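You operate a simulated robot arm through the tools that you are given. There is no shell and no other tool. Be economical: measure what you need, move in short steps, check, and stop when the job is done.

You run a simulated robot arm. Do the job below in one go: nothing can be reset, and whatever is moved stays where it is left.

JOB
Draw the iron out of the tray sand and drop it into the tin.
Fine: tin under the magnet rest first; lay the magnet on the rest and press the yellow lever once. Set down upright: red magnet bar. What is to be rubbed or washed off counts as gone when no trace of it is left.
Where things are to end (x, y in the base frame): red magnet bar within 2.2 cm of [58, -64].

It is judged by the outcome, as a careful person would: the job done as asked, and still so three seconds after it is handed in. It fails if anything else is knocked over, pushed out of place, dropped, spilled or broken.

ROBOT AND FRAMES
A 7-joint arm with a two-finger parallel gripper on a trunk, on a base that drives. Base frame: it is fixed to the floor where the robot stands at the start and does not move with it; the origin is under the middle of the robot, x ahead of it, y to its left, z up; the surface under the hand at the start is at about z = 78. Readings come in cm, rad, newtons and seconds.
With the tool pointing down near the work surface it reaches from about 30 to 72 cm from the robot's upright axis, wherever it stands. Its first joint turns from -2.897 to 2.897 rad. Places, roughly: magnet rest [60, -60, 90]; rusty iron specks [60, -40, 80]; space under the magnet rest [60, -60, 80]; yellow release lever [50, -70, 90]. Payload 3.43 kg.
The tool frame sits at the grasp point between the pads (the TCP): z along the fingers, y along the line on which they close. The tips reach 3.4 cm beyond it. The gripper opens to 12.8 cm. The fingers are 2.4 cm wide and 1.2 cm thick; the gripper's body (4.8 by 13 cm) begins 9.6 cm behind the TCP.
Orientation is that of the tool frame in the base frame, as a unit quaternion [w, x, y, z]. With the fingers straight down and closing along the base's y, the tool's x points along the base's -x, its y along +y and its z along -z.

CONTROLS
- The arm moves only by the tool drive_tool. Its argument "moves" is a list of rows, each an object of numbers (a shift or turn left out is 0, a gripper value left out holds the last): "rx", "ry", "rz": the turn, a rotation vector about the base's x, y, z in units of 8 degrees (1.0 is 8 degrees); "dx", "dy", "dz": the shift along the base's x, y, z in units of 30 mm (1.0 is 30 mm); "claw": the gripper command, from -1 (fully open) to 1 (shut), values between in proportion. In form: [{"rx": .., "ry": .., "rz": .., "dx": .., "dy": .., "dz": .., "claw": ..}, ...]. A call has 1 to 12 rows; each row shifts and turns the commanded pose from where the row before left it. A call with a number of a shift or a turn outside -1 to 1 is refused whole. Each row takes 0.2 s and may step no farther than 5 cm and 0.15 rad from the row before; otherwise, or with a gripper value out of range, the whole call is refused. Where a pose cannot be reached the arm comes as near as it can. A force on the tool above 80 N (or 10 N above the force at the start of the call, whichever is more), or a blocked arm, ends the call early, and 0.2 s more pass. The fingers move at their own pace (about 10.8 cm/s each) and stop on an object; they squeeze with about 45 N. The grip force told is the motor's: it shows also when the fingers shut on nothing. Time passes only in rows, and 0.2 s behind the last, so rows that do not move let the fingers close. The reply holds the time, the measured pose of the TCP, the force on the tool along the base axes, the opening and the grip force, in the units named above and with some noise, with the torque about the TCP (base axes, N m) and any sound that the robot's microphone picked up.
- Cameras (640 x 400 px; columns grow to the right, rows downward): "scene" is now at [-2.51, 8.02, 149.91]; the picture's right is [-0.67, -0.75, 0.00], its down [-0.40, 0.36, -0.84] and it looks along [0.63, -0.56, -0.53] (base axes); focal length 296 px, centre (320, 200). "wrist" rides on the gripper at [7.6, -1.1, -16] in the tool frame; the picture's right is [0.15, 0.99, 0.00], its down [-0.88, 0.13, -0.46] and it looks along [-0.45, 0.07, 0.89] (tool axes); focal length 234 px, centre (320, 200). There is no depth. A picture from a camera that has moved, and an enlarged one, comes with that camera's place and axes in the base frame and with its lens.
- camera(camera): a new picture of that camera. It takes no simulated time.
- raise_lower(by): slides the trunk up (or, below 0, down) by that many cm; the arm and the scene camera ride with it, the base frame stays. It gives what a move gives, with no picture.
- roll_base(legs): drives the robot by 1 to 6 legs, each [ahead, left, turn to the left] in cm, cm and rad, along the robot's own axes; the way and the turn of a leg run together, so that a leg with both is an arc; at most 150 cm and 3.142 rad a leg. The arm and the cameras ride along, it lands a little off, and it stops where it bumps. It gives what a move gives.
- head_to(pan, tilt): turns the head with the scene camera to pan (to the left, within 1.501 rad either way) and tilt (down, from -0.506 to 1.204), counted from straight ahead of the robot. It gives what a move gives.
- enlarge(camera, box): a new picture of the part [left, top, right, bottom] of that camera's present view, enlarged. It takes no simulated time.
- finish_job(): hands the job in; it is judged then, once.

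Work in short steps. Places have to be worked out from the pictures, the camera data and where the tool is seen: move nearer, look again, correct. Check each grasp and each placing, and mend what went wrong. You have 120 turns and 98 pictures in all, those below and enlarged ones among them. Open the gripper and draw the arm clear of the work before you hand the job in, unless the task says otherwise; then end with one line.

The tools are called after ">>>" as name(argument=value, ...) on one line, values as JSON. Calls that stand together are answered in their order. drive_tool: Moves the arm, as the interface text tells. Its arguments: {"type":"object","properties":{"moves":{"type":"array","items":{"type":"object","properties":{"rx":{"type":"number"},"ry":{"type":"number"},"rz":{"type":"number"},"dx":{"type":"number"},"dy":{"type":"number"},"dz":{"type":"number"},"claw":{"type":"number"}}}}},"required":["moves"]} The other tools are called the same way: raise_lower (by) slides the trunk up or down; roll_base (legs) drives the base; head_to (pan, tilt) turns the head that bears the scene camera; camera (camera) takes a picture; enlarge (camera, box) takes an enlarged picture of a part of a camera's view; finish_job () hands the job in.

At the start:

```text
time_s: 0.0
tool_pos: [42.29, -19.84, 124.1]
orientation: [0.0, 0.0, 1.0, 0.0]
force: [0.5, 0.7, 0.0]
ft_torque: [0.05, 0.0, -0.01]
width: 12.79
grip_force: 0.0
trunk travel left (down, up): [-20.0, 12.4]
robot x, y, heading: [0.2, 0.13, -0.001]
head pan, tilt: [-0.728, 0.564]
```

scene: 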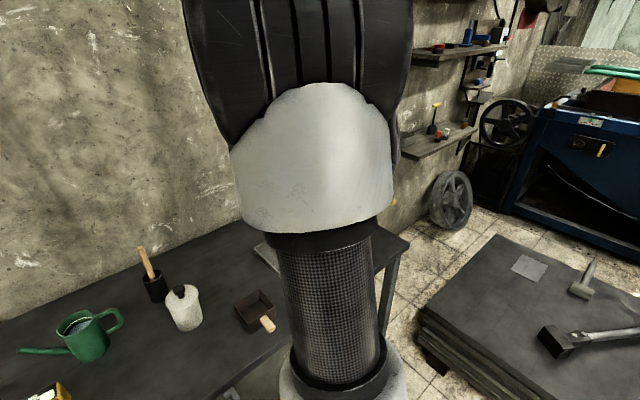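
wrist: 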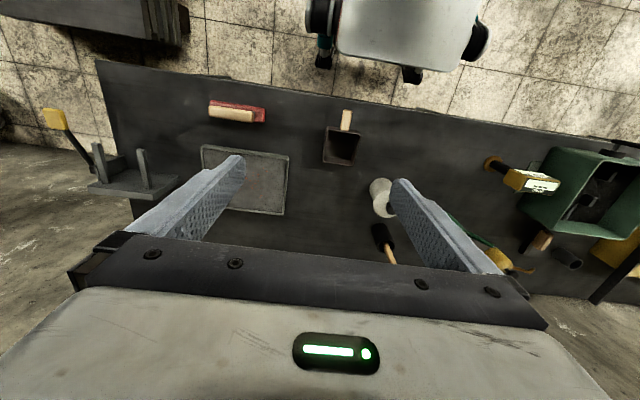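

Wrist view suggests the red magnet near (44,-40), the tray near (61,-38), and a rest with a yellow lever at left. I'll enlarge it for detail.

>>> enlarge(camera="wrist", box=[180, 80, 420, 230])

>>> enlarge(camera="wrist", box=[20, 80, 260, 230])

>>> enlarge(camera="scene", box=[100, 220, 300, 345])

```text
2.67 times, centred on (300, 155) of wrist
camera zoom: at [34.76, -20.88, 140.18], right [-0.15, 0.99, 0.0], down [0.88, 0.13, 0.46], along [0.45, 0.07, -0.89], focal length 624 px, centre (373, 320)
```

zoom: 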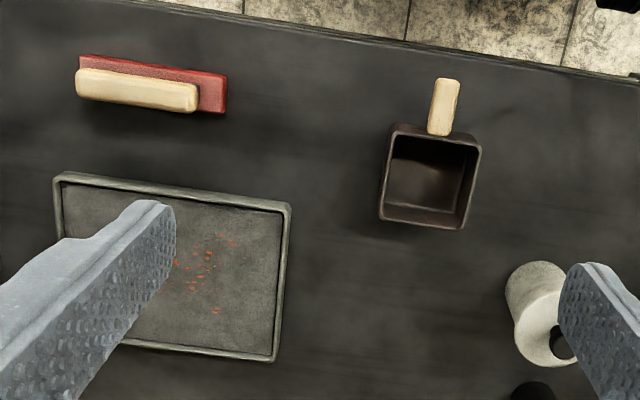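

```text
2.67 times, centred on (140, 155) of wrist
camera zoom: at [34.76, -20.88, 140.18], right [-0.15, 0.99, 0.0], down [0.88, 0.13, 0.46], along [0.45, 0.07, -0.89], focal length 624 px, centre (800, 320)
```

zoom: 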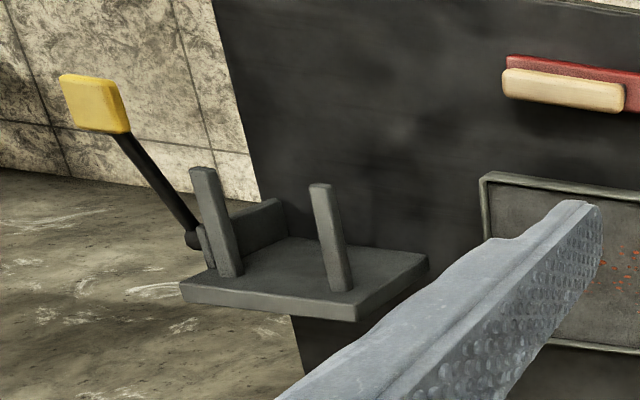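

```text
3.20 times, centred on (200, 282) of scene
camera zoom: at [-2.51, 8.02, 149.91], right [-0.67, -0.75, 0.0], down [-0.4, 0.36, -0.84], along [0.63, -0.56, -0.53], focal length 947 px, centre (704, -64)
```

zoom: 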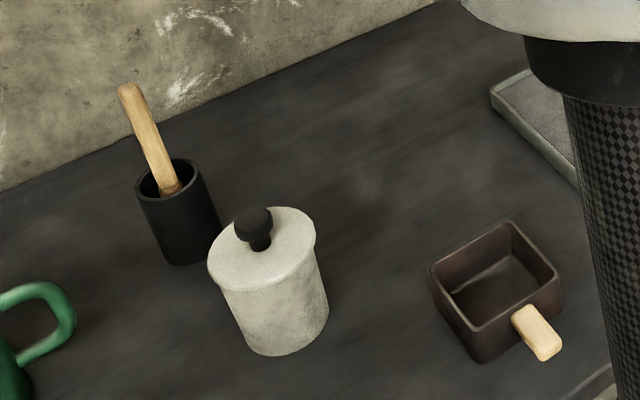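

The tin is the square dark box with a wooden handle near (48,-13). Before touching anything I'll shift the arm right to look at the rest from above and also clear the scene view.

>>> drive_tool(moves=[{"dy": -1}, {"dy": -1}, {"dy": -1}, {"dy": -1}, {"dy": -1}, {"dy": -1}, {"dy": -1}, {"dy": -1}, {"dy": -1}, {"dy": -1}])

>>> camera(camera="wrist")

>>> camera(camera="scene")

```text
time_s: 2.2
tool_pos: [41.73, -47.25, 123.94]
orientation: [0.0, 0.0, 1.0, 0.0]
force: [0.0, -0.1, 0.7]
ft_torque: [0.01, -0.04, -0.01]
width: 12.82
grip_force: 0.0
out of reach, approached as far as the arm can: row 10
trunk travel left (down, up): [-20.0, 12.4]
robot x, y, heading: [0.08, -0.21, 0.007]
head pan, tilt: [-0.728, 0.564]
```

```text
92 pictures are left
camera wrist: at [34.16, -48.39, 139.87], right [-0.15, 0.99, 0.0], down [0.88, 0.13, 0.46], along [0.45, 0.07, -0.89], focal length 234 px, centre (320, 200)
```

wrist: 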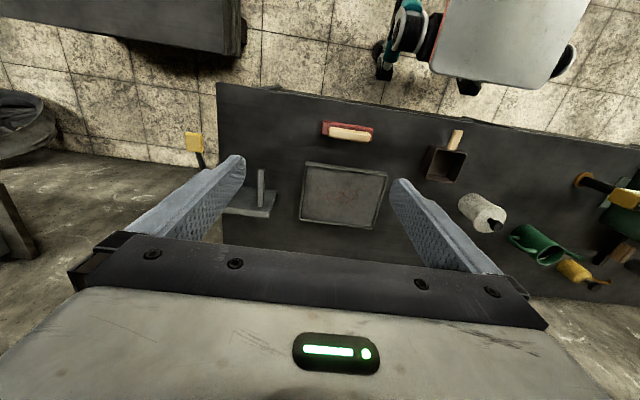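

```text
91 pictures are left
camera scene: at [-2.5, 8.02, 149.91], right [-0.67, -0.75, 0.0], down [-0.4, 0.36, -0.84], along [0.63, -0.56, -0.53], focal length 296 px, centre (320, 200)
```

scene: 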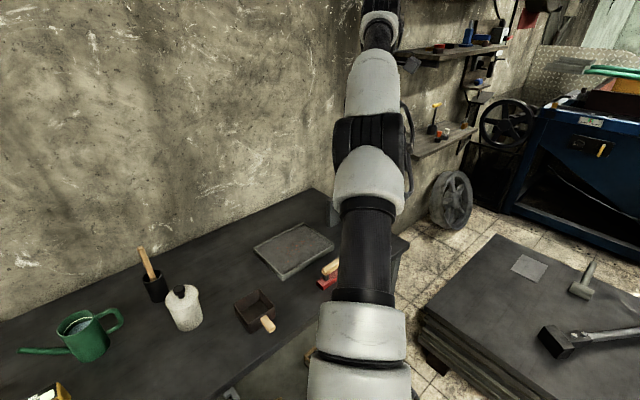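

Reach limits here; everything will be reachable from about y=-36. The slab on the right seems to start beyond y≈-75, so I drive right 35 cm.

>>> roll_base(legs=[[0, -35, 0]])

>>> head_to(pan=-0.45, tilt=0.75)

>>> camera(camera="wrist")

>>> camera(camera="scene")

```text
time_s: 6.1
tool_pos: [41.46, -82.19, 124.01]
orientation: [0.0, 0.002, 1.0, -0.001]
force: [-0.8, -0.1, 0.5]
ft_torque: [0.01, -0.03, 0.0]
width: 12.82
grip_force: 0.1
trunk travel left (down, up): [-20.0, 12.4]
robot x, y, heading: [-0.06, -34.68, -0.0]
head pan, tilt: [-0.728, 0.564]
```

```text
time_s: 6.9
tool_pos: [41.5, -82.23, 124.03]
orientation: [0.001, 0.002, 1.0, 0.0]
force: [-0.3, -0.1, -0.7]
ft_torque: [0.02, 0.01, -0.02]
width: 12.81
grip_force: 0.1
trunk travel left (down, up): [-20.0, 12.4]
robot x, y, heading: [-0.11, -34.94, -0.004]
head pan, tilt: [-0.45, 0.75]
```

```text
90 pictures are left
camera wrist: at [33.97, -83.26, 139.89], right [-0.14, 0.99, 0.0], down [0.88, 0.13, 0.46], along [0.45, 0.07, -0.89], focal length 234 px, centre (320, 200)
```

wrist: 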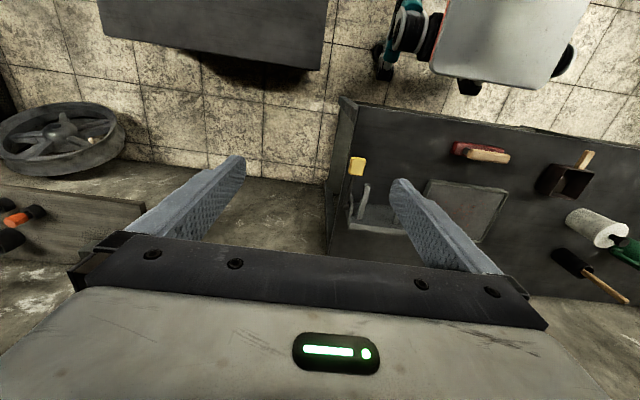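

```text
89 pictures are left
camera scene: at [-1.75, -24.43, 148.3], right [-0.44, -0.9, 0.0], down [-0.61, 0.3, -0.73], along [0.66, -0.32, -0.68], focal length 296 px, centre (320, 200)
```

scene: 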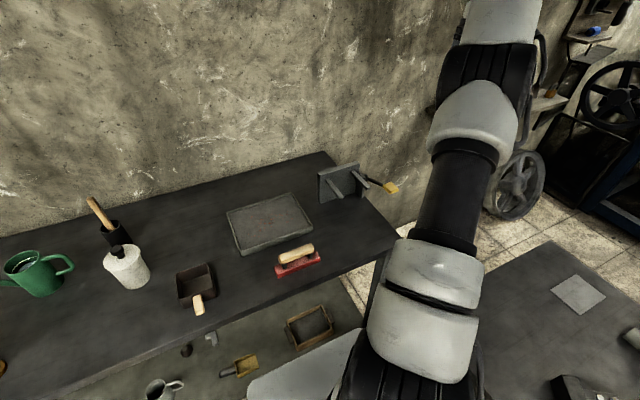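

>>> enlarge(camera="scene", box=[200, 145, 410, 290])

>>> enlarge(camera="scene", box=[300, 145, 410, 215])

>>> enlarge(camera="wrist", box=[320, 90, 560, 260])

```text
2.76 times, centred on (305, 218) of scene
camera zoom: at [-1.75, -24.43, 148.3], right [-0.44, -0.9, 0.0], down [-0.61, 0.3, -0.73], along [0.66, -0.32, -0.68], focal length 816 px, centre (361, 152)
```

zoom: 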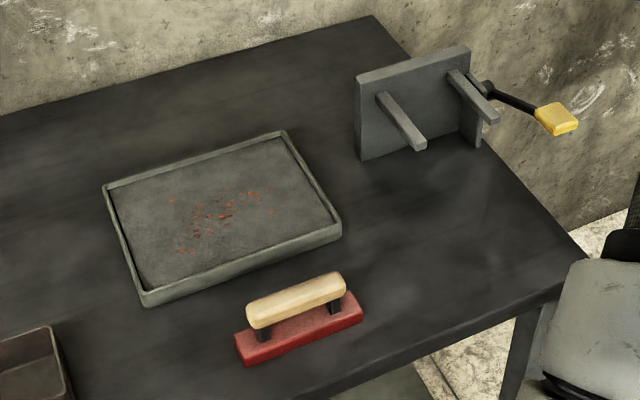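

```text
5.71 times, centred on (355, 180) of scene
camera zoom: at [-1.75, -24.43, 148.3], right [-0.44, -0.9, 0.0], down [-0.61, 0.3, -0.73], along [0.66, -0.32, -0.68], focal length 1691 px, centre (120, 314)
```

zoom: 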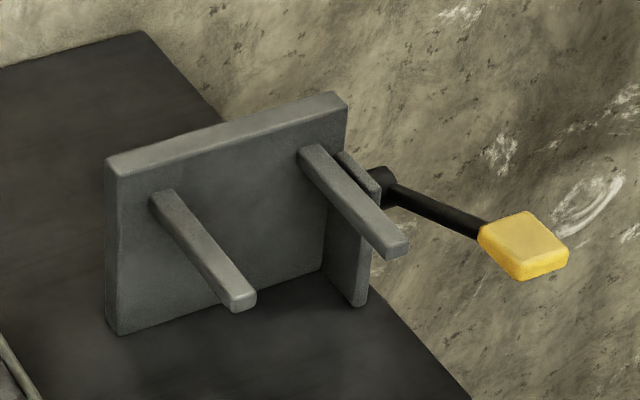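

```text
2.35 times, centred on (440, 175) of wrist
camera zoom: at [33.97, -83.26, 139.89], right [-0.14, 0.99, 0.0], down [0.88, 0.13, 0.46], along [0.45, 0.07, -0.89], focal length 551 px, centre (38, 259)
```

zoom: 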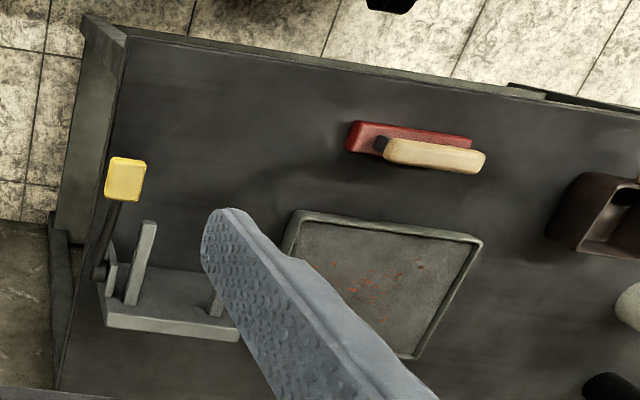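

The rest is a vertical back plate with two prongs (y≈-58 and -68, top z≈89, x 54–64), and the lever pad is around (50,-73,91). The magnet bar spans y≈-33..-47 at x≈44 with a handle along y. I'll move the arm over towards the tin.

>>> drive_tool(moves=[{"dy": 1}, {"dy": 1}, {"dy": 1}, {"dy": 1}, {"dy": 1}, {"dy": 1}, {"dy": 1}, {"dy": 1}, {"dy": 1}, {"dy": 1}, {"dy": 1}, {"dy": 1}])

>>> drive_tool(moves=[{"dy": 1, "dz": -0.8}, {"dy": 1, "dz": -0.8}, {"dy": 1, "dz": -0.8}, {"dy": 1, "dz": -0.8}, {"dy": 1, "dz": -0.8}, {"dy": 1, "dz": -0.8}, {"dy": 1}, {"dy": 1}, {"dy": 1}, {"dx": -0.5}])

>>> camera(camera="wrist")

>>> camera(camera="scene")

```text
time_s: 9.5
tool_pos: [41.53, -46.22, 123.86]
orientation: [0.0, 0.002, 1.0, 0.0]
force: [0.0, 0.0, 0.0]
ft_torque: [0.02, 0.03, 0.0]
width: 12.83
grip_force: 0.1
trunk travel left (down, up): [-20.0, 12.4]
robot x, y, heading: [-0.11, -34.8, -0.001]
head pan, tilt: [-0.45, 0.75]
```

```text
time_s: 11.7
tool_pos: [40.21, -19.2, 109.57]
orientation: [0.0, 0.001, 1.0, 0.001]
force: [0.7, 1.0, -0.1]
ft_torque: [-0.04, 0.0, 0.02]
width: 12.8
grip_force: 0.1
trunk travel left (down, up): [-20.0, 12.4]
robot x, y, heading: [-0.05, -34.83, -0.004]
head pan, tilt: [-0.45, 0.75]
```

```text
85 pictures are left
camera wrist: at [32.62, -20.2, 125.54], right [-0.14, 0.99, 0.0], down [0.88, 0.13, 0.46], along [0.45, 0.06, -0.89], focal length 234 px, centre (320, 200)
```

wrist: 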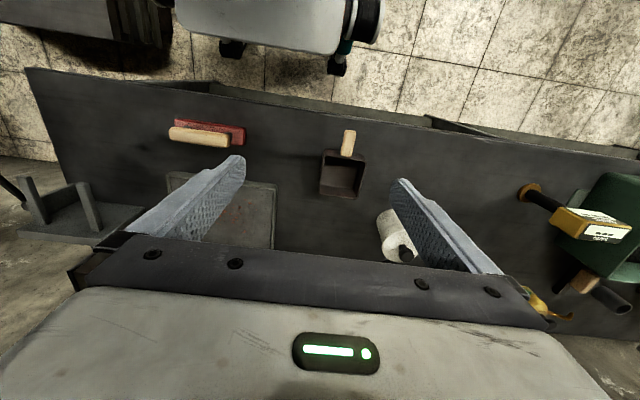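

```text
84 pictures are left
camera scene: at [-1.73, -24.41, 148.3], right [-0.44, -0.9, 0.0], down [-0.61, 0.3, -0.73], along [0.66, -0.32, -0.68], focal length 296 px, centre (320, 200)
```

scene: 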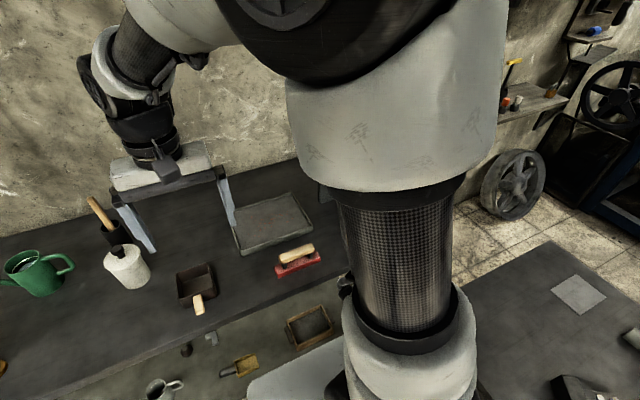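

>>> enlarge(camera="wrist", box=[280, 110, 400, 210])

>>> enlarge(camera="scene", box=[150, 240, 250, 330])

```text
4.00 times, centred on (340, 160) of wrist
camera zoom: at [32.62, -20.2, 125.54], right [-0.14, 0.99, 0.0], down [0.88, 0.13, 0.46], along [0.45, 0.06, -0.89], focal length 937 px, centre (240, 360)
```

zoom: 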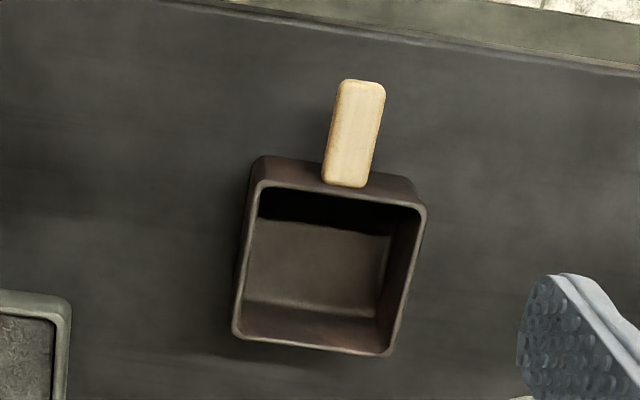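

```text
4.44 times, centred on (200, 285) of scene
camera zoom: at [-1.73, -24.41, 148.3], right [-0.44, -0.9, 0.0], down [-0.61, 0.3, -0.73], along [0.66, -0.32, -0.68], focal length 1315 px, centre (853, -178)
```

zoom: 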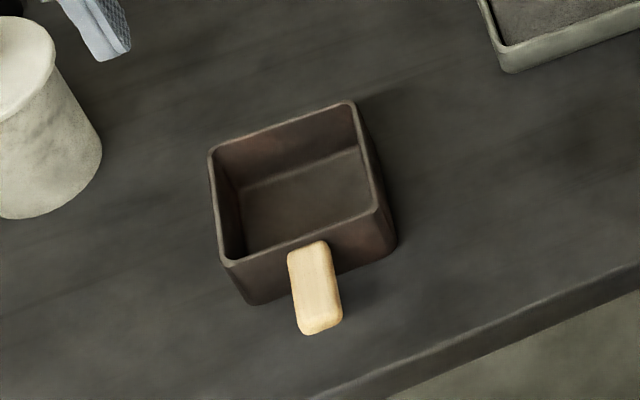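

The tin is about 8×8 cm centred at (48.4,-13.9), rim z≈84, handle from x 40 to 44.5 at y≈-13.7, top z≈82.3. Moving above the handle and partially lowering with a narrower opening.

>>> drive_tool(moves=[{"dx": 0.27, "dy": 0.9, "claw": 0.1}, {"dx": 0.27, "dy": 0.93}, {"dz": -1}, {"dz": -1}, {"dz": -1}, {"dz": -1}, {"dz": -1}, {"dz": -1}, {"dz": 0}])

>>> camera(camera="wrist")

>>> camera(camera="scene")

```text
time_s: 13.7
tool_pos: [41.77, -13.66, 91.36]
orientation: [0.001, 0.001, 1.0, 0.0]
force: [-0.3, -0.4, 1.1]
ft_torque: [0.0, 0.04, -0.02]
width: 5.78
grip_force: 0.0
trunk travel left (down, up): [-20.0, 12.4]
robot x, y, heading: [-0.06, -35.09, -0.006]
head pan, tilt: [-0.45, 0.75]
```

```text
81 pictures are left
camera wrist: at [34.29, -14.7, 107.28], right [-0.14, 0.99, 0.0], down [0.88, 0.13, 0.46], along [0.45, 0.07, -0.89], focal length 234 px, centre (320, 200)
```

wrist: 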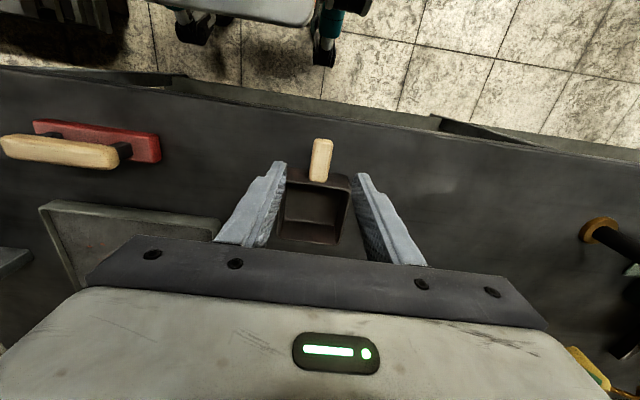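

```text
80 pictures are left
camera scene: at [-1.74, -24.41, 148.3], right [-0.44, -0.9, 0.0], down [-0.61, 0.3, -0.73], along [0.66, -0.32, -0.68], focal length 296 px, centre (320, 200)
```

scene: 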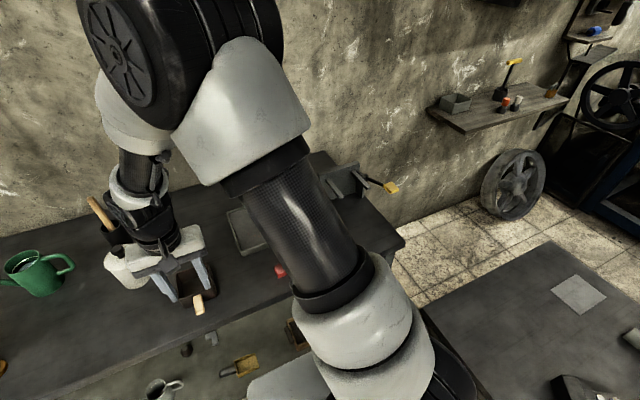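

Well aligned with the handle. Lower to z≈82.8 and close.

>>> drive_tool(moves=[{"dz": -1}, {"dz": -1}, {"dz": -0.85}, {"dz": 0}, {"claw": 1}, {"claw": 1}, {"claw": 1}, {"claw": 1}])

>>> enlarge(camera="scene", box=[130, 220, 250, 330])

```text
time_s: 15.5
tool_pos: [41.94, -13.66, 83.2]
orientation: [-0.001, 0.001, 1.0, 0.0]
force: [0.2, 0.2, -0.3]
ft_torque: [0.0, 0.08, 0.01]
width: 2.11
grip_force: 44.5
trunk travel left (down, up): [-20.0, 12.4]
robot x, y, heading: [0.15, -34.28, -0.006]
head pan, tilt: [-0.45, 0.75]
```

```text
3.64 times, centred on (190, 275) of scene
camera zoom: at [-1.74, -24.42, 148.3], right [-0.44, -0.9, 0.0], down [-0.61, 0.3, -0.73], along [0.66, -0.32, -0.68], focal length 1076 px, centre (793, -73)
```

zoom: 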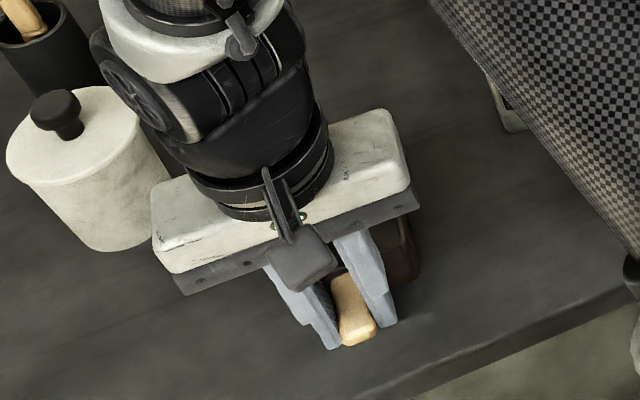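

Handle gripped (2.1 cm). Lift straight up 12 cm and check.

>>> drive_tool(moves=[{"dz": 0.5}, {"dz": 1}, {"dz": 1}, {"dz": 1}, {"dz": 0.7}, {"dz": 0}])

>>> enlarge(camera="scene", box=[100, 150, 280, 310])

```text
time_s: 16.9
tool_pos: [41.61, -13.65, 95.47]
orientation: [0.0, 0.001, 1.0, 0.001]
force: [-0.1, 0.5, -1.7]
ft_torque: [-0.01, 0.05, -0.02]
width: 2.08
grip_force: 44.9
trunk travel left (down, up): [-20.0, 12.4]
robot x, y, heading: [-0.1, -35.03, -0.006]
head pan, tilt: [-0.45, 0.75]
```

```text
2.50 times, centred on (190, 230) of scene
camera zoom: at [-1.75, -24.42, 148.3], right [-0.44, -0.9, 0.0], down [-0.61, 0.3, -0.73], along [0.66, -0.32, -0.68], focal length 740 px, centre (645, 125)
```

zoom: 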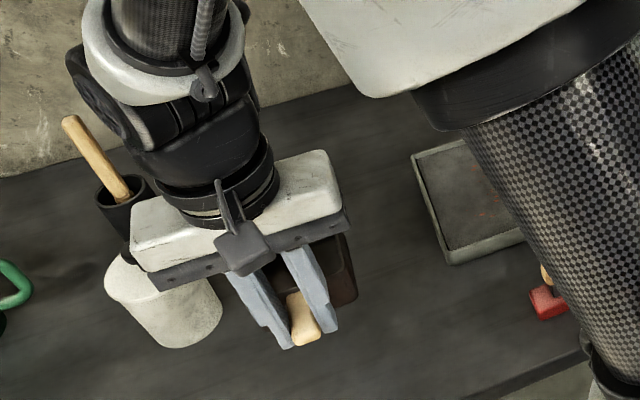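

Tin is lifted level. Carry it right, slightly nearer to the robot so it stays clear of the rest and lever.

>>> drive_tool(moves=[{"dx": -1}, {"dy": -1}, {"dy": -1}, {"dy": -1}, {"dy": -1}, {"dy": -1}, {"dy": -1}, {"dy": -1}, {"dy": -1}, {"dy": -1}, {"dy": -1}])

>>> drive_tool(moves=[{"dy": -1}, {"dy": -1}, {"dy": -1}, {"dy": -1}, {"dy": -1}, {"dy": -1}, {"dy": -0.7}, {"dy": 0}])

>>> camera(camera="scene")

>>> camera(camera="wrist")

```text
time_s: 19.3
tool_pos: [38.54, -43.6, 95.6]
orientation: [0.0, 0.0, 1.0, 0.0]
force: [-0.7, 0.9, -1.3]
ft_torque: [-0.03, 0.08, 0.0]
width: 2.1
grip_force: 44.8
trunk travel left (down, up): [-20.0, 12.4]
robot x, y, heading: [-0.19, -34.83, -0.005]
head pan, tilt: [-0.45, 0.75]
```

```text
time_s: 21.1
tool_pos: [38.57, -63.9, 95.95]
orientation: [0.0, 0.001, 1.0, 0.0]
force: [-0.3, 0.4, -1.3]
ft_torque: [-0.02, 0.1, -0.03]
width: 2.13
grip_force: 44.7
trunk travel left (down, up): [-20.0, 12.4]
robot x, y, heading: [0.19, -35.1, -0.01]
head pan, tilt: [-0.45, 0.75]
```

```text
77 pictures are left
camera scene: at [-1.74, -24.44, 148.3], right [-0.44, -0.9, 0.0], down [-0.61, 0.3, -0.73], along [0.66, -0.32, -0.68], focal length 296 px, centre (320, 200)
```

scene: 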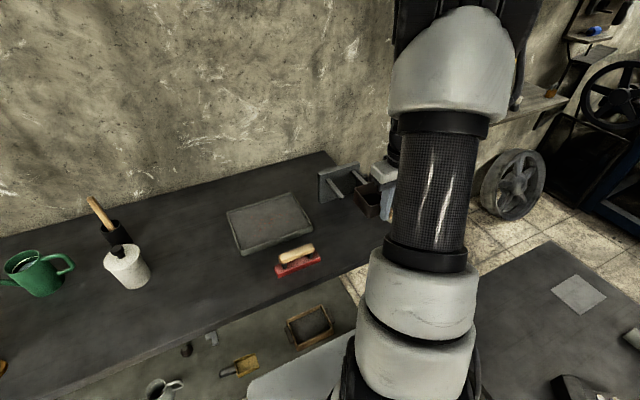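

```text
76 pictures are left
camera wrist: at [31.05, -64.89, 111.75], right [-0.14, 0.99, 0.0], down [0.88, 0.13, 0.46], along [0.45, 0.07, -0.89], focal length 234 px, centre (320, 200)
```

wrist: 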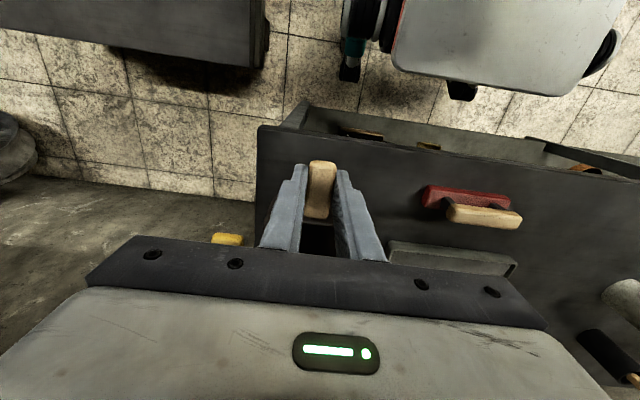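

Tin is in front of the rest, clear of the lever. Lower to the table.

>>> drive_tool(moves=[{"dz": -1}, {"dz": -1}, {"dz": -1}, {"dz": -0.8}, {"dz": -0.2}, {"dz": -0.1}, {"dz": 0}])

>>> enlarge(camera="scene", box=[300, 145, 410, 235])

```text
time_s: 22.7
tool_pos: [38.61, -63.73, 83.21]
orientation: [0.001, 0.002, 1.0, 0.001]
force: [0.0, 0.4, -0.6]
ft_torque: [-0.02, 0.07, -0.02]
width: 2.12
grip_force: 45.0
trunk travel left (down, up): [-20.0, 12.4]
robot x, y, heading: [-0.25, -34.76, -0.006]
head pan, tilt: [-0.45, 0.75]
```

```text
4.44 times, centred on (355, 190) of scene
camera zoom: at [-1.74, -24.43, 148.3], right [-0.44, -0.9, 0.0], down [-0.61, 0.3, -0.73], along [0.66, -0.32, -0.68], focal length 1315 px, centre (164, 244)
```

zoom: 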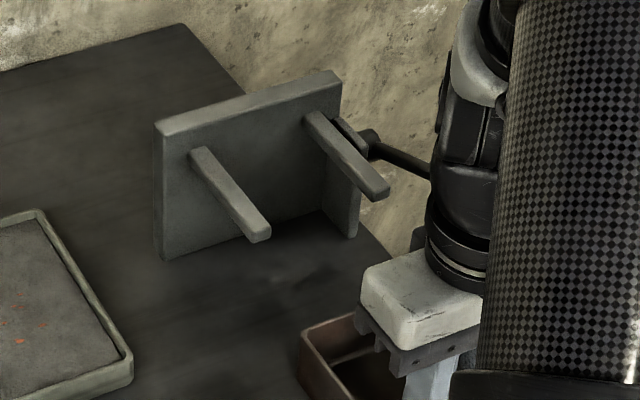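

Tin is down (same height as at grasp). Slide it ahead 4 cm while gripped (body still short of the lever), then release.

>>> drive_tool(moves=[{"dx": 0.35}, {"dx": 0.35}, {"dx": 0.3}, {"dx": 0.3}, {"dx": 0}, {"claw": 0.4}, {"claw": 0.4}])

>>> camera(camera="scene")

```text
time_s: 24.3
tool_pos: [42.73, -63.93, 83.21]
orientation: [0.001, 0.002, 1.0, 0.0]
force: [-0.3, 0.2, 0.9]
ft_torque: [0.03, -0.01, 0.01]
width: 3.84
grip_force: 0.1
trunk travel left (down, up): [-20.0, 12.4]
robot x, y, heading: [0.05, -34.86, -0.002]
head pan, tilt: [-0.45, 0.75]
```

```text
74 pictures are left
camera scene: at [-1.75, -24.42, 148.3], right [-0.44, -0.9, 0.0], down [-0.61, 0.3, -0.73], along [0.66, -0.32, -0.68], focal length 296 px, centre (320, 200)
```

scene: 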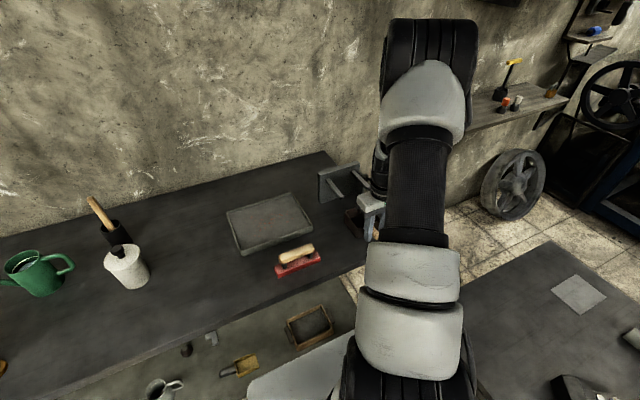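

Raise, back off behind the handle and turn the gripper 90° so its long body can go between the prongs while pushing; fingers shut.

>>> drive_tool(moves=[{"dz": 1}, {"dz": 1}, {"dz": 1}, {"dz": 1}, {"dz": 1}, {"dx": -1, "claw": 1}, {"dx": -1}, {"dx": -0.4}, {"rz": -1}, {"rz": -1}, {"rz": -1}, {"rz": -1}])

>>> drive_tool(moves=[{"rz": -1}, {"rz": -1}, {"rz": -1}, {"rz": -1}, {"rz": -1}, {"rz": -1}, {"rz": -1}, {"rz": -0.25}, {"rz": 0}])

>>> camera(camera="wrist")

>>> camera(camera="scene")

```text
time_s: 26.9
tool_pos: [35.27, -63.78, 98.38]
orientation: [0.001, 0.278, 0.961, 0.0]
force: [0.3, 0.0, -1.0]
ft_torque: [0.04, 0.0, -0.01]
width: 0.04
grip_force: 32.5
trunk travel left (down, up): [-20.0, 12.4]
robot x, y, heading: [-0.53, -34.95, -0.004]
head pan, tilt: [-0.45, 0.75]
```

```text
time_s: 28.9
tool_pos: [35.38, -63.69, 98.39]
orientation: [0.0, 0.707, 0.707, 0.001]
force: [0.4, -0.2, 0.4]
ft_torque: [-0.03, -0.02, -0.05]
width: 0.01
grip_force: 33.4
trunk travel left (down, up): [-20.0, 12.4]
robot x, y, heading: [-0.14, -34.48, -0.004]
head pan, tilt: [-0.45, 0.75]
```

```text
73 pictures are left
camera wrist: at [34.35, -56.14, 114.24], right [0.99, 0.14, 0.0], down [0.13, -0.88, 0.46], along [0.06, -0.45, -0.89], focal length 234 px, centre (320, 200)
```

wrist: 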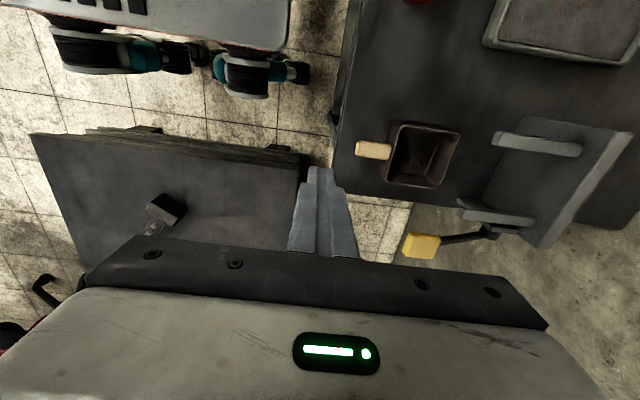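

```text
72 pictures are left
camera scene: at [-1.75, -24.42, 148.3], right [-0.44, -0.9, 0.0], down [-0.61, 0.3, -0.73], along [0.66, -0.32, -0.68], focal length 296 px, centre (320, 200)
```

scene: 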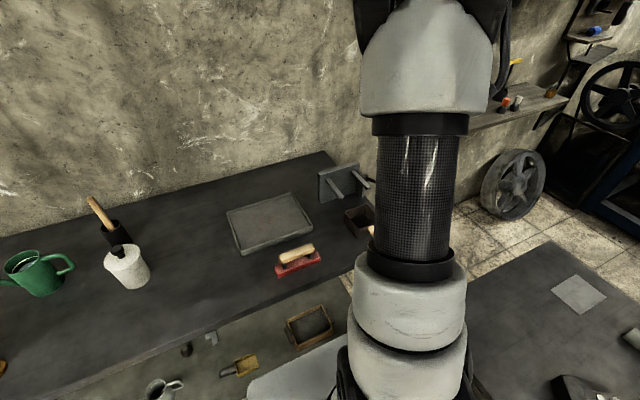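

Excellent view of the rest and tin; enlarge it for measurements.

>>> enlarge(camera="wrist", box=[340, 100, 640, 270])

>>> enlarge(camera="scene", box=[300, 145, 400, 245])

```text
2.13 times, centred on (490, 185) of wrist
camera zoom: at [34.35, -56.14, 114.24], right [0.99, 0.14, 0.0], down [0.13, -0.88, 0.46], along [0.06, -0.45, -0.89], focal length 500 px, centre (-43, 232)
```

zoom: 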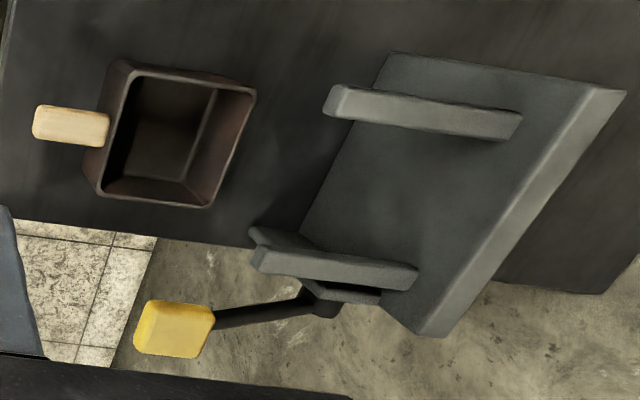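

```text
4.00 times, centred on (350, 195) of scene
camera zoom: at [-1.75, -24.42, 148.3], right [-0.44, -0.9, 0.0], down [-0.61, 0.3, -0.73], along [0.66, -0.32, -0.68], focal length 1183 px, centre (200, 220)
```

zoom: 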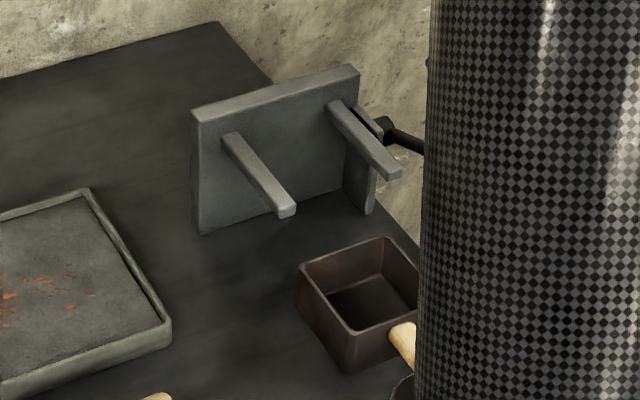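

Tin is at about (49,-63.7), handle end x≈40.4. I descend behind the handle and push it forward slowly, in two stages.

>>> drive_tool(moves=[{"dz": -1}, {"dz": -1}, {"dz": -1}, {"dz": -1}, {"dz": -1}, {"dz": 0}, {"dx": 0.7}, {"dx": 0.5}, {"dx": 0.4}, {"dx": 0.4}, {"dx": 0.4}, {"dx": 0}])

>>> camera(camera="wrist")

>>> camera(camera="scene")

```text
time_s: 31.5
tool_pos: [42.56, -63.86, 83.15]
orientation: [0.001, 0.708, 0.706, 0.0]
force: [0.9, -0.5, -0.7]
ft_torque: [0.01, 0.03, 0.05]
width: 0.01
grip_force: 33.1
trunk travel left (down, up): [-20.0, 12.4]
robot x, y, heading: [0.05, -34.69, -0.004]
head pan, tilt: [-0.45, 0.75]
```

```text
69 pictures are left
camera wrist: at [41.41, -56.21, 99.13], right [0.99, 0.14, 0.0], down [0.13, -0.88, 0.46], along [0.07, -0.45, -0.89], focal length 234 px, centre (320, 200)
```

wrist: 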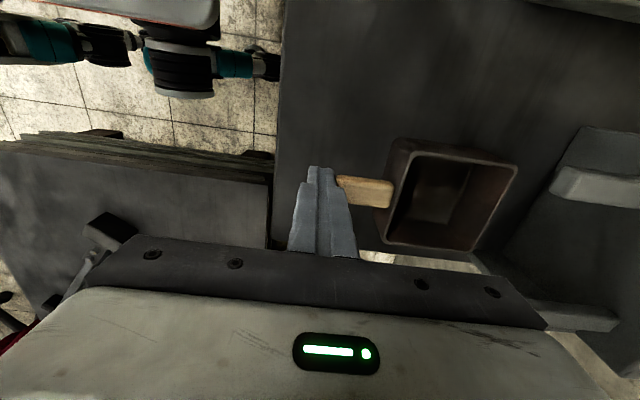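

```text
68 pictures are left
camera scene: at [-1.74, -24.42, 148.3], right [-0.44, -0.9, 0.0], down [-0.61, 0.3, -0.73], along [0.66, -0.32, -0.68], focal length 296 px, centre (320, 200)
```

scene: 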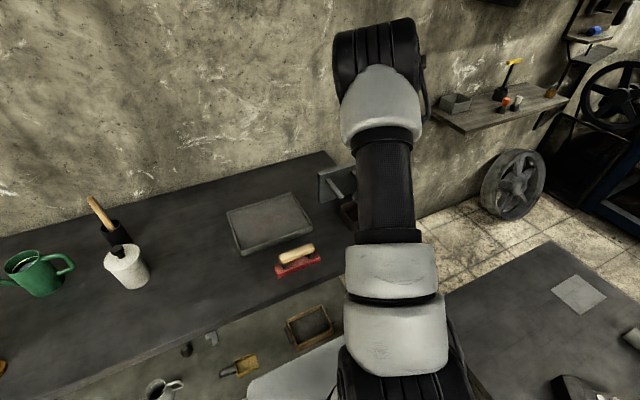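

Pushing works and the tin stays straight. Push the remaining ~5.8 cm.

>>> drive_tool(moves=[{"dx": 0.35}, {"dx": 0.35}, {"dx": 0.35}, {"dx": 0.3}, {"dx": 0.3}, {"dx": 0.2}, {"dx": 0}])

>>> camera(camera="wrist")

```text
time_s: 33.1
tool_pos: [48.09, -63.91, 83.33]
orientation: [-0.001, 0.709, 0.706, 0.0]
force: [-0.3, 0.2, -0.2]
ft_torque: [0.01, -0.01, 0.01]
width: 0.0
grip_force: 33.2
trunk travel left (down, up): [-20.0, 12.4]
robot x, y, heading: [0.1, -34.82, -0.004]
head pan, tilt: [-0.45, 0.75]
```

```text
67 pictures are left
camera wrist: at [47.05, -56.22, 99.24], right [0.99, 0.14, 0.0], down [0.13, -0.88, 0.46], along [0.06, -0.45, -0.89], focal length 234 px, centre (320, 200)
```

wrist: 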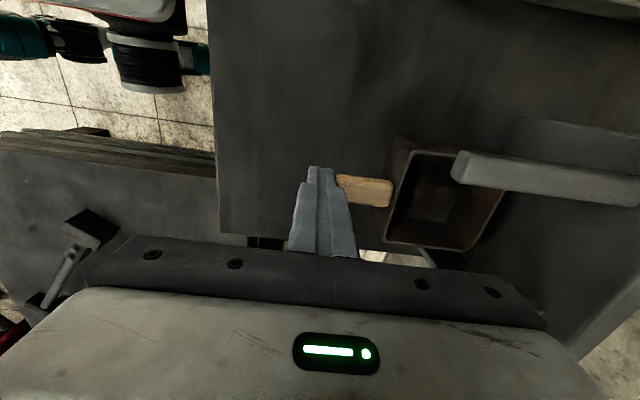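

Tin now at about (57.6,-63.8) under the prongs. Back off, raise, and move above the magnet with the same yaw, opening the gripper.

>>> drive_tool(moves=[{"dx": -0.5}, {"dx": -1}, {"dx": -1}, {"dz": 1}, {"dz": 1}, {"dz": 1}, {"dz": 1}, {"dz": 1}, {"dz": 1}, {"dz": 0.5, "claw": 0.2}])

>>> drive_tool(moves=[{"dy": 1}, {"dy": 1}, {"dy": 1}, {"dy": 1}, {"dy": 1}, {"dy": 1}, {"dy": 1}, {"dy": 1}, {"dx": 0.7}, {"dx": 0}])

>>> camera(camera="wrist")

>>> camera(camera="scene")

```text
time_s: 35.3
tool_pos: [40.43, -63.63, 102.86]
orientation: [-0.001, 0.708, 0.706, -0.001]
force: [-0.4, 0.7, 1.2]
ft_torque: [-0.01, -0.01, -0.04]
width: 5.13
grip_force: 0.1
trunk travel left (down, up): [-20.0, 12.4]
robot x, y, heading: [0.04, -34.46, -0.007]
head pan, tilt: [-0.45, 0.75]
```

```text
time_s: 37.5
tool_pos: [42.88, -39.7, 102.78]
orientation: [-0.001, 0.709, 0.706, 0.0]
force: [-0.4, 0.2, -0.4]
ft_torque: [0.01, 0.02, 0.0]
width: 5.13
grip_force: 0.1
trunk travel left (down, up): [-20.0, 12.4]
robot x, y, heading: [0.17, -34.66, -0.004]
head pan, tilt: [-0.45, 0.75]
```

```text
66 pictures are left
camera wrist: at [41.76, -32.1, 118.66], right [0.99, 0.14, 0.0], down [0.13, -0.88, 0.46], along [0.06, -0.45, -0.89], focal length 234 px, centre (320, 200)
```

wrist: 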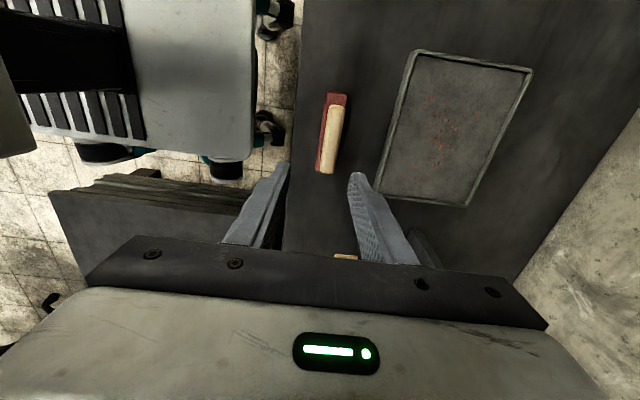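

```text
65 pictures are left
camera scene: at [-1.73, -24.42, 148.3], right [-0.44, -0.9, 0.0], down [-0.61, 0.3, -0.73], along [0.66, -0.32, -0.68], focal length 296 px, centre (320, 200)
```

scene: 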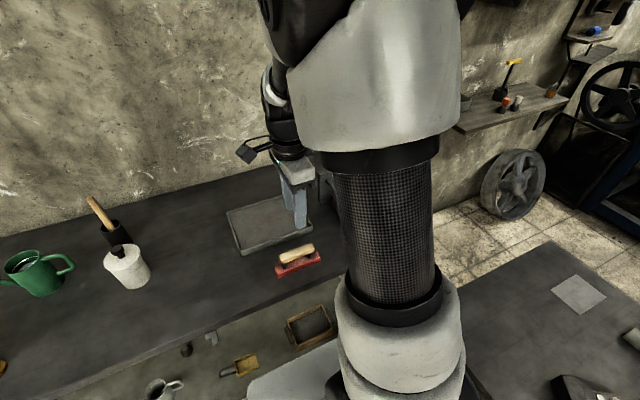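

>>> enlarge(camera="wrist", box=[290, 40, 550, 210])

>>> enlarge(camera="scene", box=[210, 180, 340, 285])

```text
2.35 times, centred on (420, 125) of wrist
camera zoom: at [41.76, -32.1, 118.66], right [0.99, 0.14, 0.0], down [0.13, -0.88, 0.46], along [0.06, -0.45, -0.89], focal length 551 px, centre (85, 376)
```

zoom: 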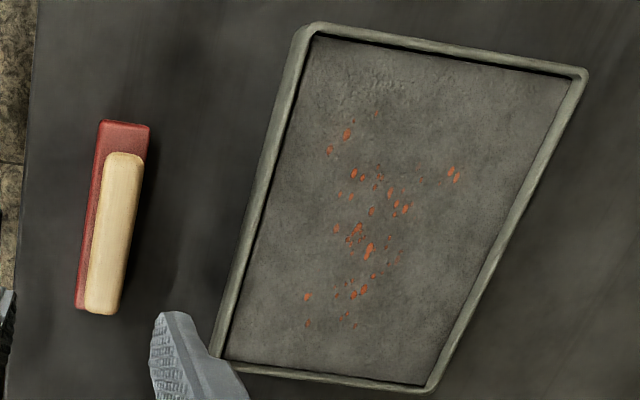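

```text
3.81 times, centred on (275, 232) of scene
camera zoom: at [-1.73, -24.42, 148.3], right [-0.44, -0.9, 0.0], down [-0.61, 0.3, -0.73], along [0.66, -0.32, -0.68], focal length 1127 px, centre (491, 76)
```

zoom: 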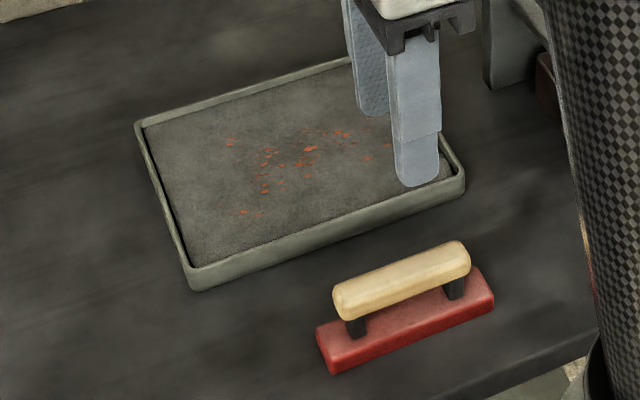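

Handle centre is about (44.4,-39.7), top z≈84.9; bar top ≈80.5. Tray spans x 54–72, y -49..-27; specks x 58.5–67.5, y -45..-31. Lower onto the handle to z≈84.8 and grip.

>>> drive_tool(moves=[{"dx": 0.5}, {"dz": -1}, {"dz": -1}, {"dz": -1}, {"dz": -1}, {"dz": -1}, {"dz": -0.6}, {"dz": 0}])

>>> camera(camera="wrist")

>>> enlarge(camera="scene", box=[210, 180, 340, 285])

```text
time_s: 39.3
tool_pos: [44.16, -39.82, 86.05]
orientation: [0.0, 0.708, 0.706, 0.0]
force: [-1.2, -0.1, -0.9]
ft_torque: [0.0, -0.01, -0.02]
width: 5.12
grip_force: 0.0
trunk travel left (down, up): [-20.0, 12.4]
robot x, y, heading: [0.16, -34.7, -0.005]
head pan, tilt: [-0.45, 0.75]
```

```text
62 pictures are left
camera wrist: at [43.06, -32.08, 101.95], right [0.99, 0.14, 0.0], down [0.13, -0.88, 0.46], along [0.06, -0.45, -0.89], focal length 234 px, centre (320, 200)
```

wrist: 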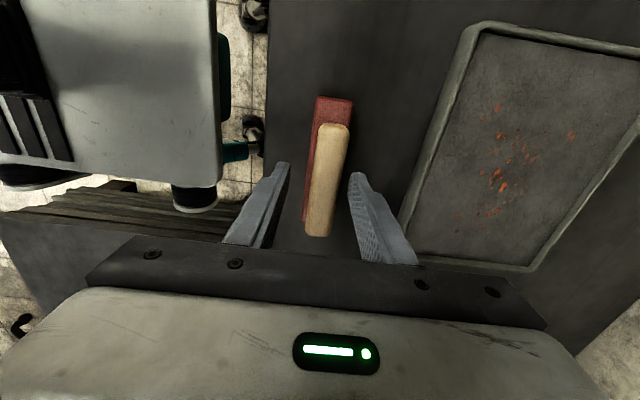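

```text
3.81 times, centred on (275, 232) of scene
camera zoom: at [-1.74, -24.42, 148.3], right [-0.44, -0.9, 0.0], down [-0.61, 0.3, -0.73], along [0.66, -0.32, -0.68], focal length 1127 px, centre (491, 76)
```

zoom: 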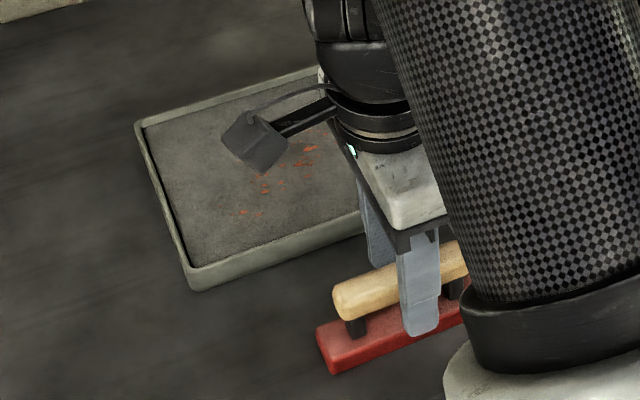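

Fingers straddle the handle. Lower 1 cm more, close, then lift gently.

>>> drive_tool(moves=[{"dz": -0.35}, {"dz": 0}, {"claw": 1}, {"claw": 1}, {"claw": 1}, {"claw": 1}])

```text
time_s: 40.7
tool_pos: [44.1, -39.77, 84.9]
orientation: [0.0, 0.708, 0.706, 0.0]
force: [0.8, 0.3, -0.7]
ft_torque: [-0.13, 0.0, 0.03]
width: 2.37
grip_force: 44.4
trunk travel left (down, up): [-20.0, 12.4]
robot x, y, heading: [-0.12, -34.83, -0.003]
head pan, tilt: [-0.45, 0.75]
```

Gripped at 2.4 cm; the bar's bottom is about 6.9 cm below the TCP. Lift 8 cm and look at the tray level for height.

>>> drive_tool(moves=[{"dz": 0.5}, {"dz": 1}, {"dz": 1}, {"dz": 0.3}, {"dx": 1}, {"dx": 1}, {"dx": 1}, {"dx": 1}, {"dx": 0.3}, {"dz": 0}])

>>> camera(camera="wrist")

>>> enlarge(camera="scene", box=[200, 160, 350, 275])

```text
time_s: 42.9
tool_pos: [56.91, -40.04, 93.2]
orientation: [-0.001, 0.708, 0.706, 0.0]
force: [1.2, 0.8, -3.1]
ft_torque: [-0.01, 0.0, -0.01]
width: 2.33
grip_force: 45.4
trunk travel left (down, up): [-20.0, 12.4]
robot x, y, heading: [0.07, -34.81, -0.005]
head pan, tilt: [-0.45, 0.75]
```

```text
60 pictures are left
camera wrist: at [55.92, -32.29, 109.15], right [0.99, 0.14, 0.0], down [0.13, -0.88, 0.46], along [0.06, -0.45, -0.89], focal length 234 px, centre (320, 200)
```

wrist: 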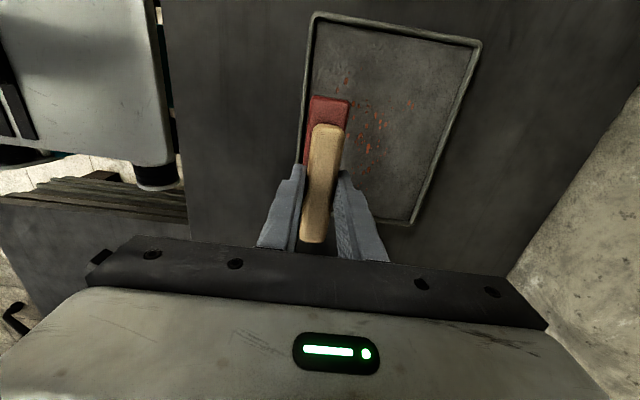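

```text
3.48 times, centred on (275, 218) of scene
camera zoom: at [-1.72, -24.42, 148.3], right [-0.44, -0.9, 0.0], down [-0.61, 0.3, -0.73], along [0.66, -0.32, -0.68], focal length 1029 px, centre (476, 139)
```

zoom: 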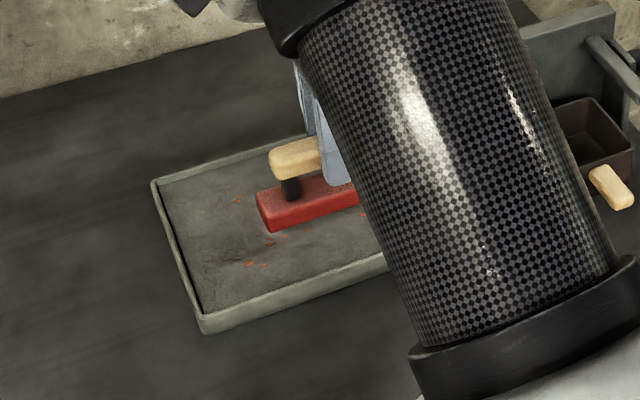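

Bar is held level. Shift to x≈59 and lower to bottom z≈80.4 (just over the sand), then sweep across x slowly with y≈-40.

>>> drive_tool(moves=[{"dx": 0.7}, {"dz": -1}, {"dz": -0.7}, {"dz": -0.3}, {"dz": 0}, {"dx": 0.3}, {"dx": 0.3}, {"dx": 0.3}, {"dx": 0.3}, {"dx": 0.3}, {"dx": 0.3}, {"dx": 0}])

>>> camera(camera="wrist")

```text
time_s: 45.5
tool_pos: [64.62, -39.88, 87.31]
orientation: [0.0, 0.708, 0.706, -0.001]
force: [0.6, 0.0, -3.7]
ft_torque: [-0.05, -0.01, -0.01]
width: 2.37
grip_force: 45.0
trunk travel left (down, up): [-20.0, 12.4]
robot x, y, heading: [-0.14, -35.04, -0.0]
head pan, tilt: [-0.45, 0.75]
```

```text
58 pictures are left
camera wrist: at [63.58, -32.27, 103.26], right [0.99, 0.14, 0.0], down [0.13, -0.88, 0.46], along [0.06, -0.45, -0.89], focal length 234 px, centre (320, 200)
```

wrist: 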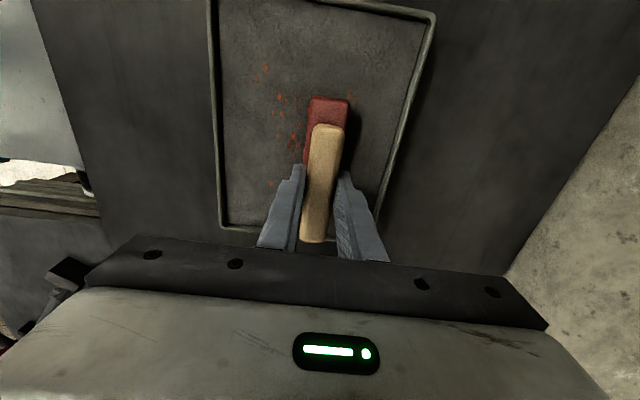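

Specks behind the bar remain, so the gap is too large. Lower in small steps watching force.

>>> drive_tool(moves=[{"dz": -0.15}, {"dz": 0}])

>>> drive_tool(moves=[{"dx": -0.3}, {"dx": -0.3}, {"dx": -0.3}, {"dx": 0}])

>>> enlarge(camera="wrist", box=[200, 0, 460, 250])

```text
time_s: 46.1
tool_pos: [64.61, -39.94, 87.0]
orientation: [0.001, 0.708, 0.706, -0.001]
force: [-1.8, -0.6, 1.6]
ft_torque: [0.06, 0.1, 0.05]
width: 2.35
grip_force: 44.9
trunk travel left (down, up): [-20.0, 12.4]
robot x, y, heading: [-0.05, -35.12, -0.004]
head pan, tilt: [-0.45, 0.75]
```

```text
time_s: 47.1
tool_pos: [61.72, -39.84, 87.15]
orientation: [0.0, 0.708, 0.706, -0.001]
force: [-0.3, -0.5, -2.2]
ft_torque: [-0.1, 0.07, -0.01]
width: 2.34
grip_force: 44.9
trunk travel left (down, up): [-20.0, 12.4]
robot x, y, heading: [-0.17, -34.54, -0.005]
head pan, tilt: [-0.45, 0.75]
```

```text
1.60 times, centred on (330, 125) of wrist
camera zoom: at [60.77, -32.21, 102.92], right [0.99, 0.14, 0.0], down [0.13, -0.88, 0.46], along [0.06, -0.45, -0.89], focal length 375 px, centre (304, 320)
```

zoom: 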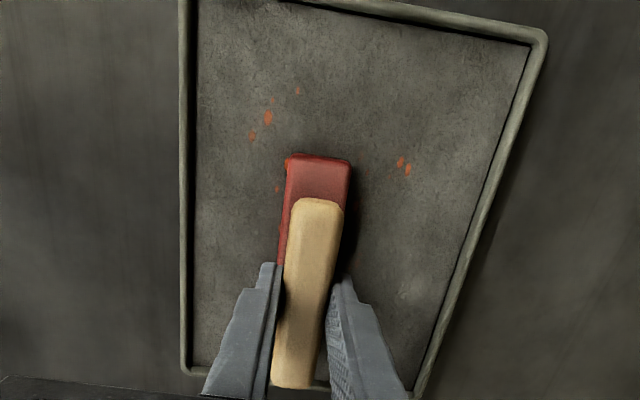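

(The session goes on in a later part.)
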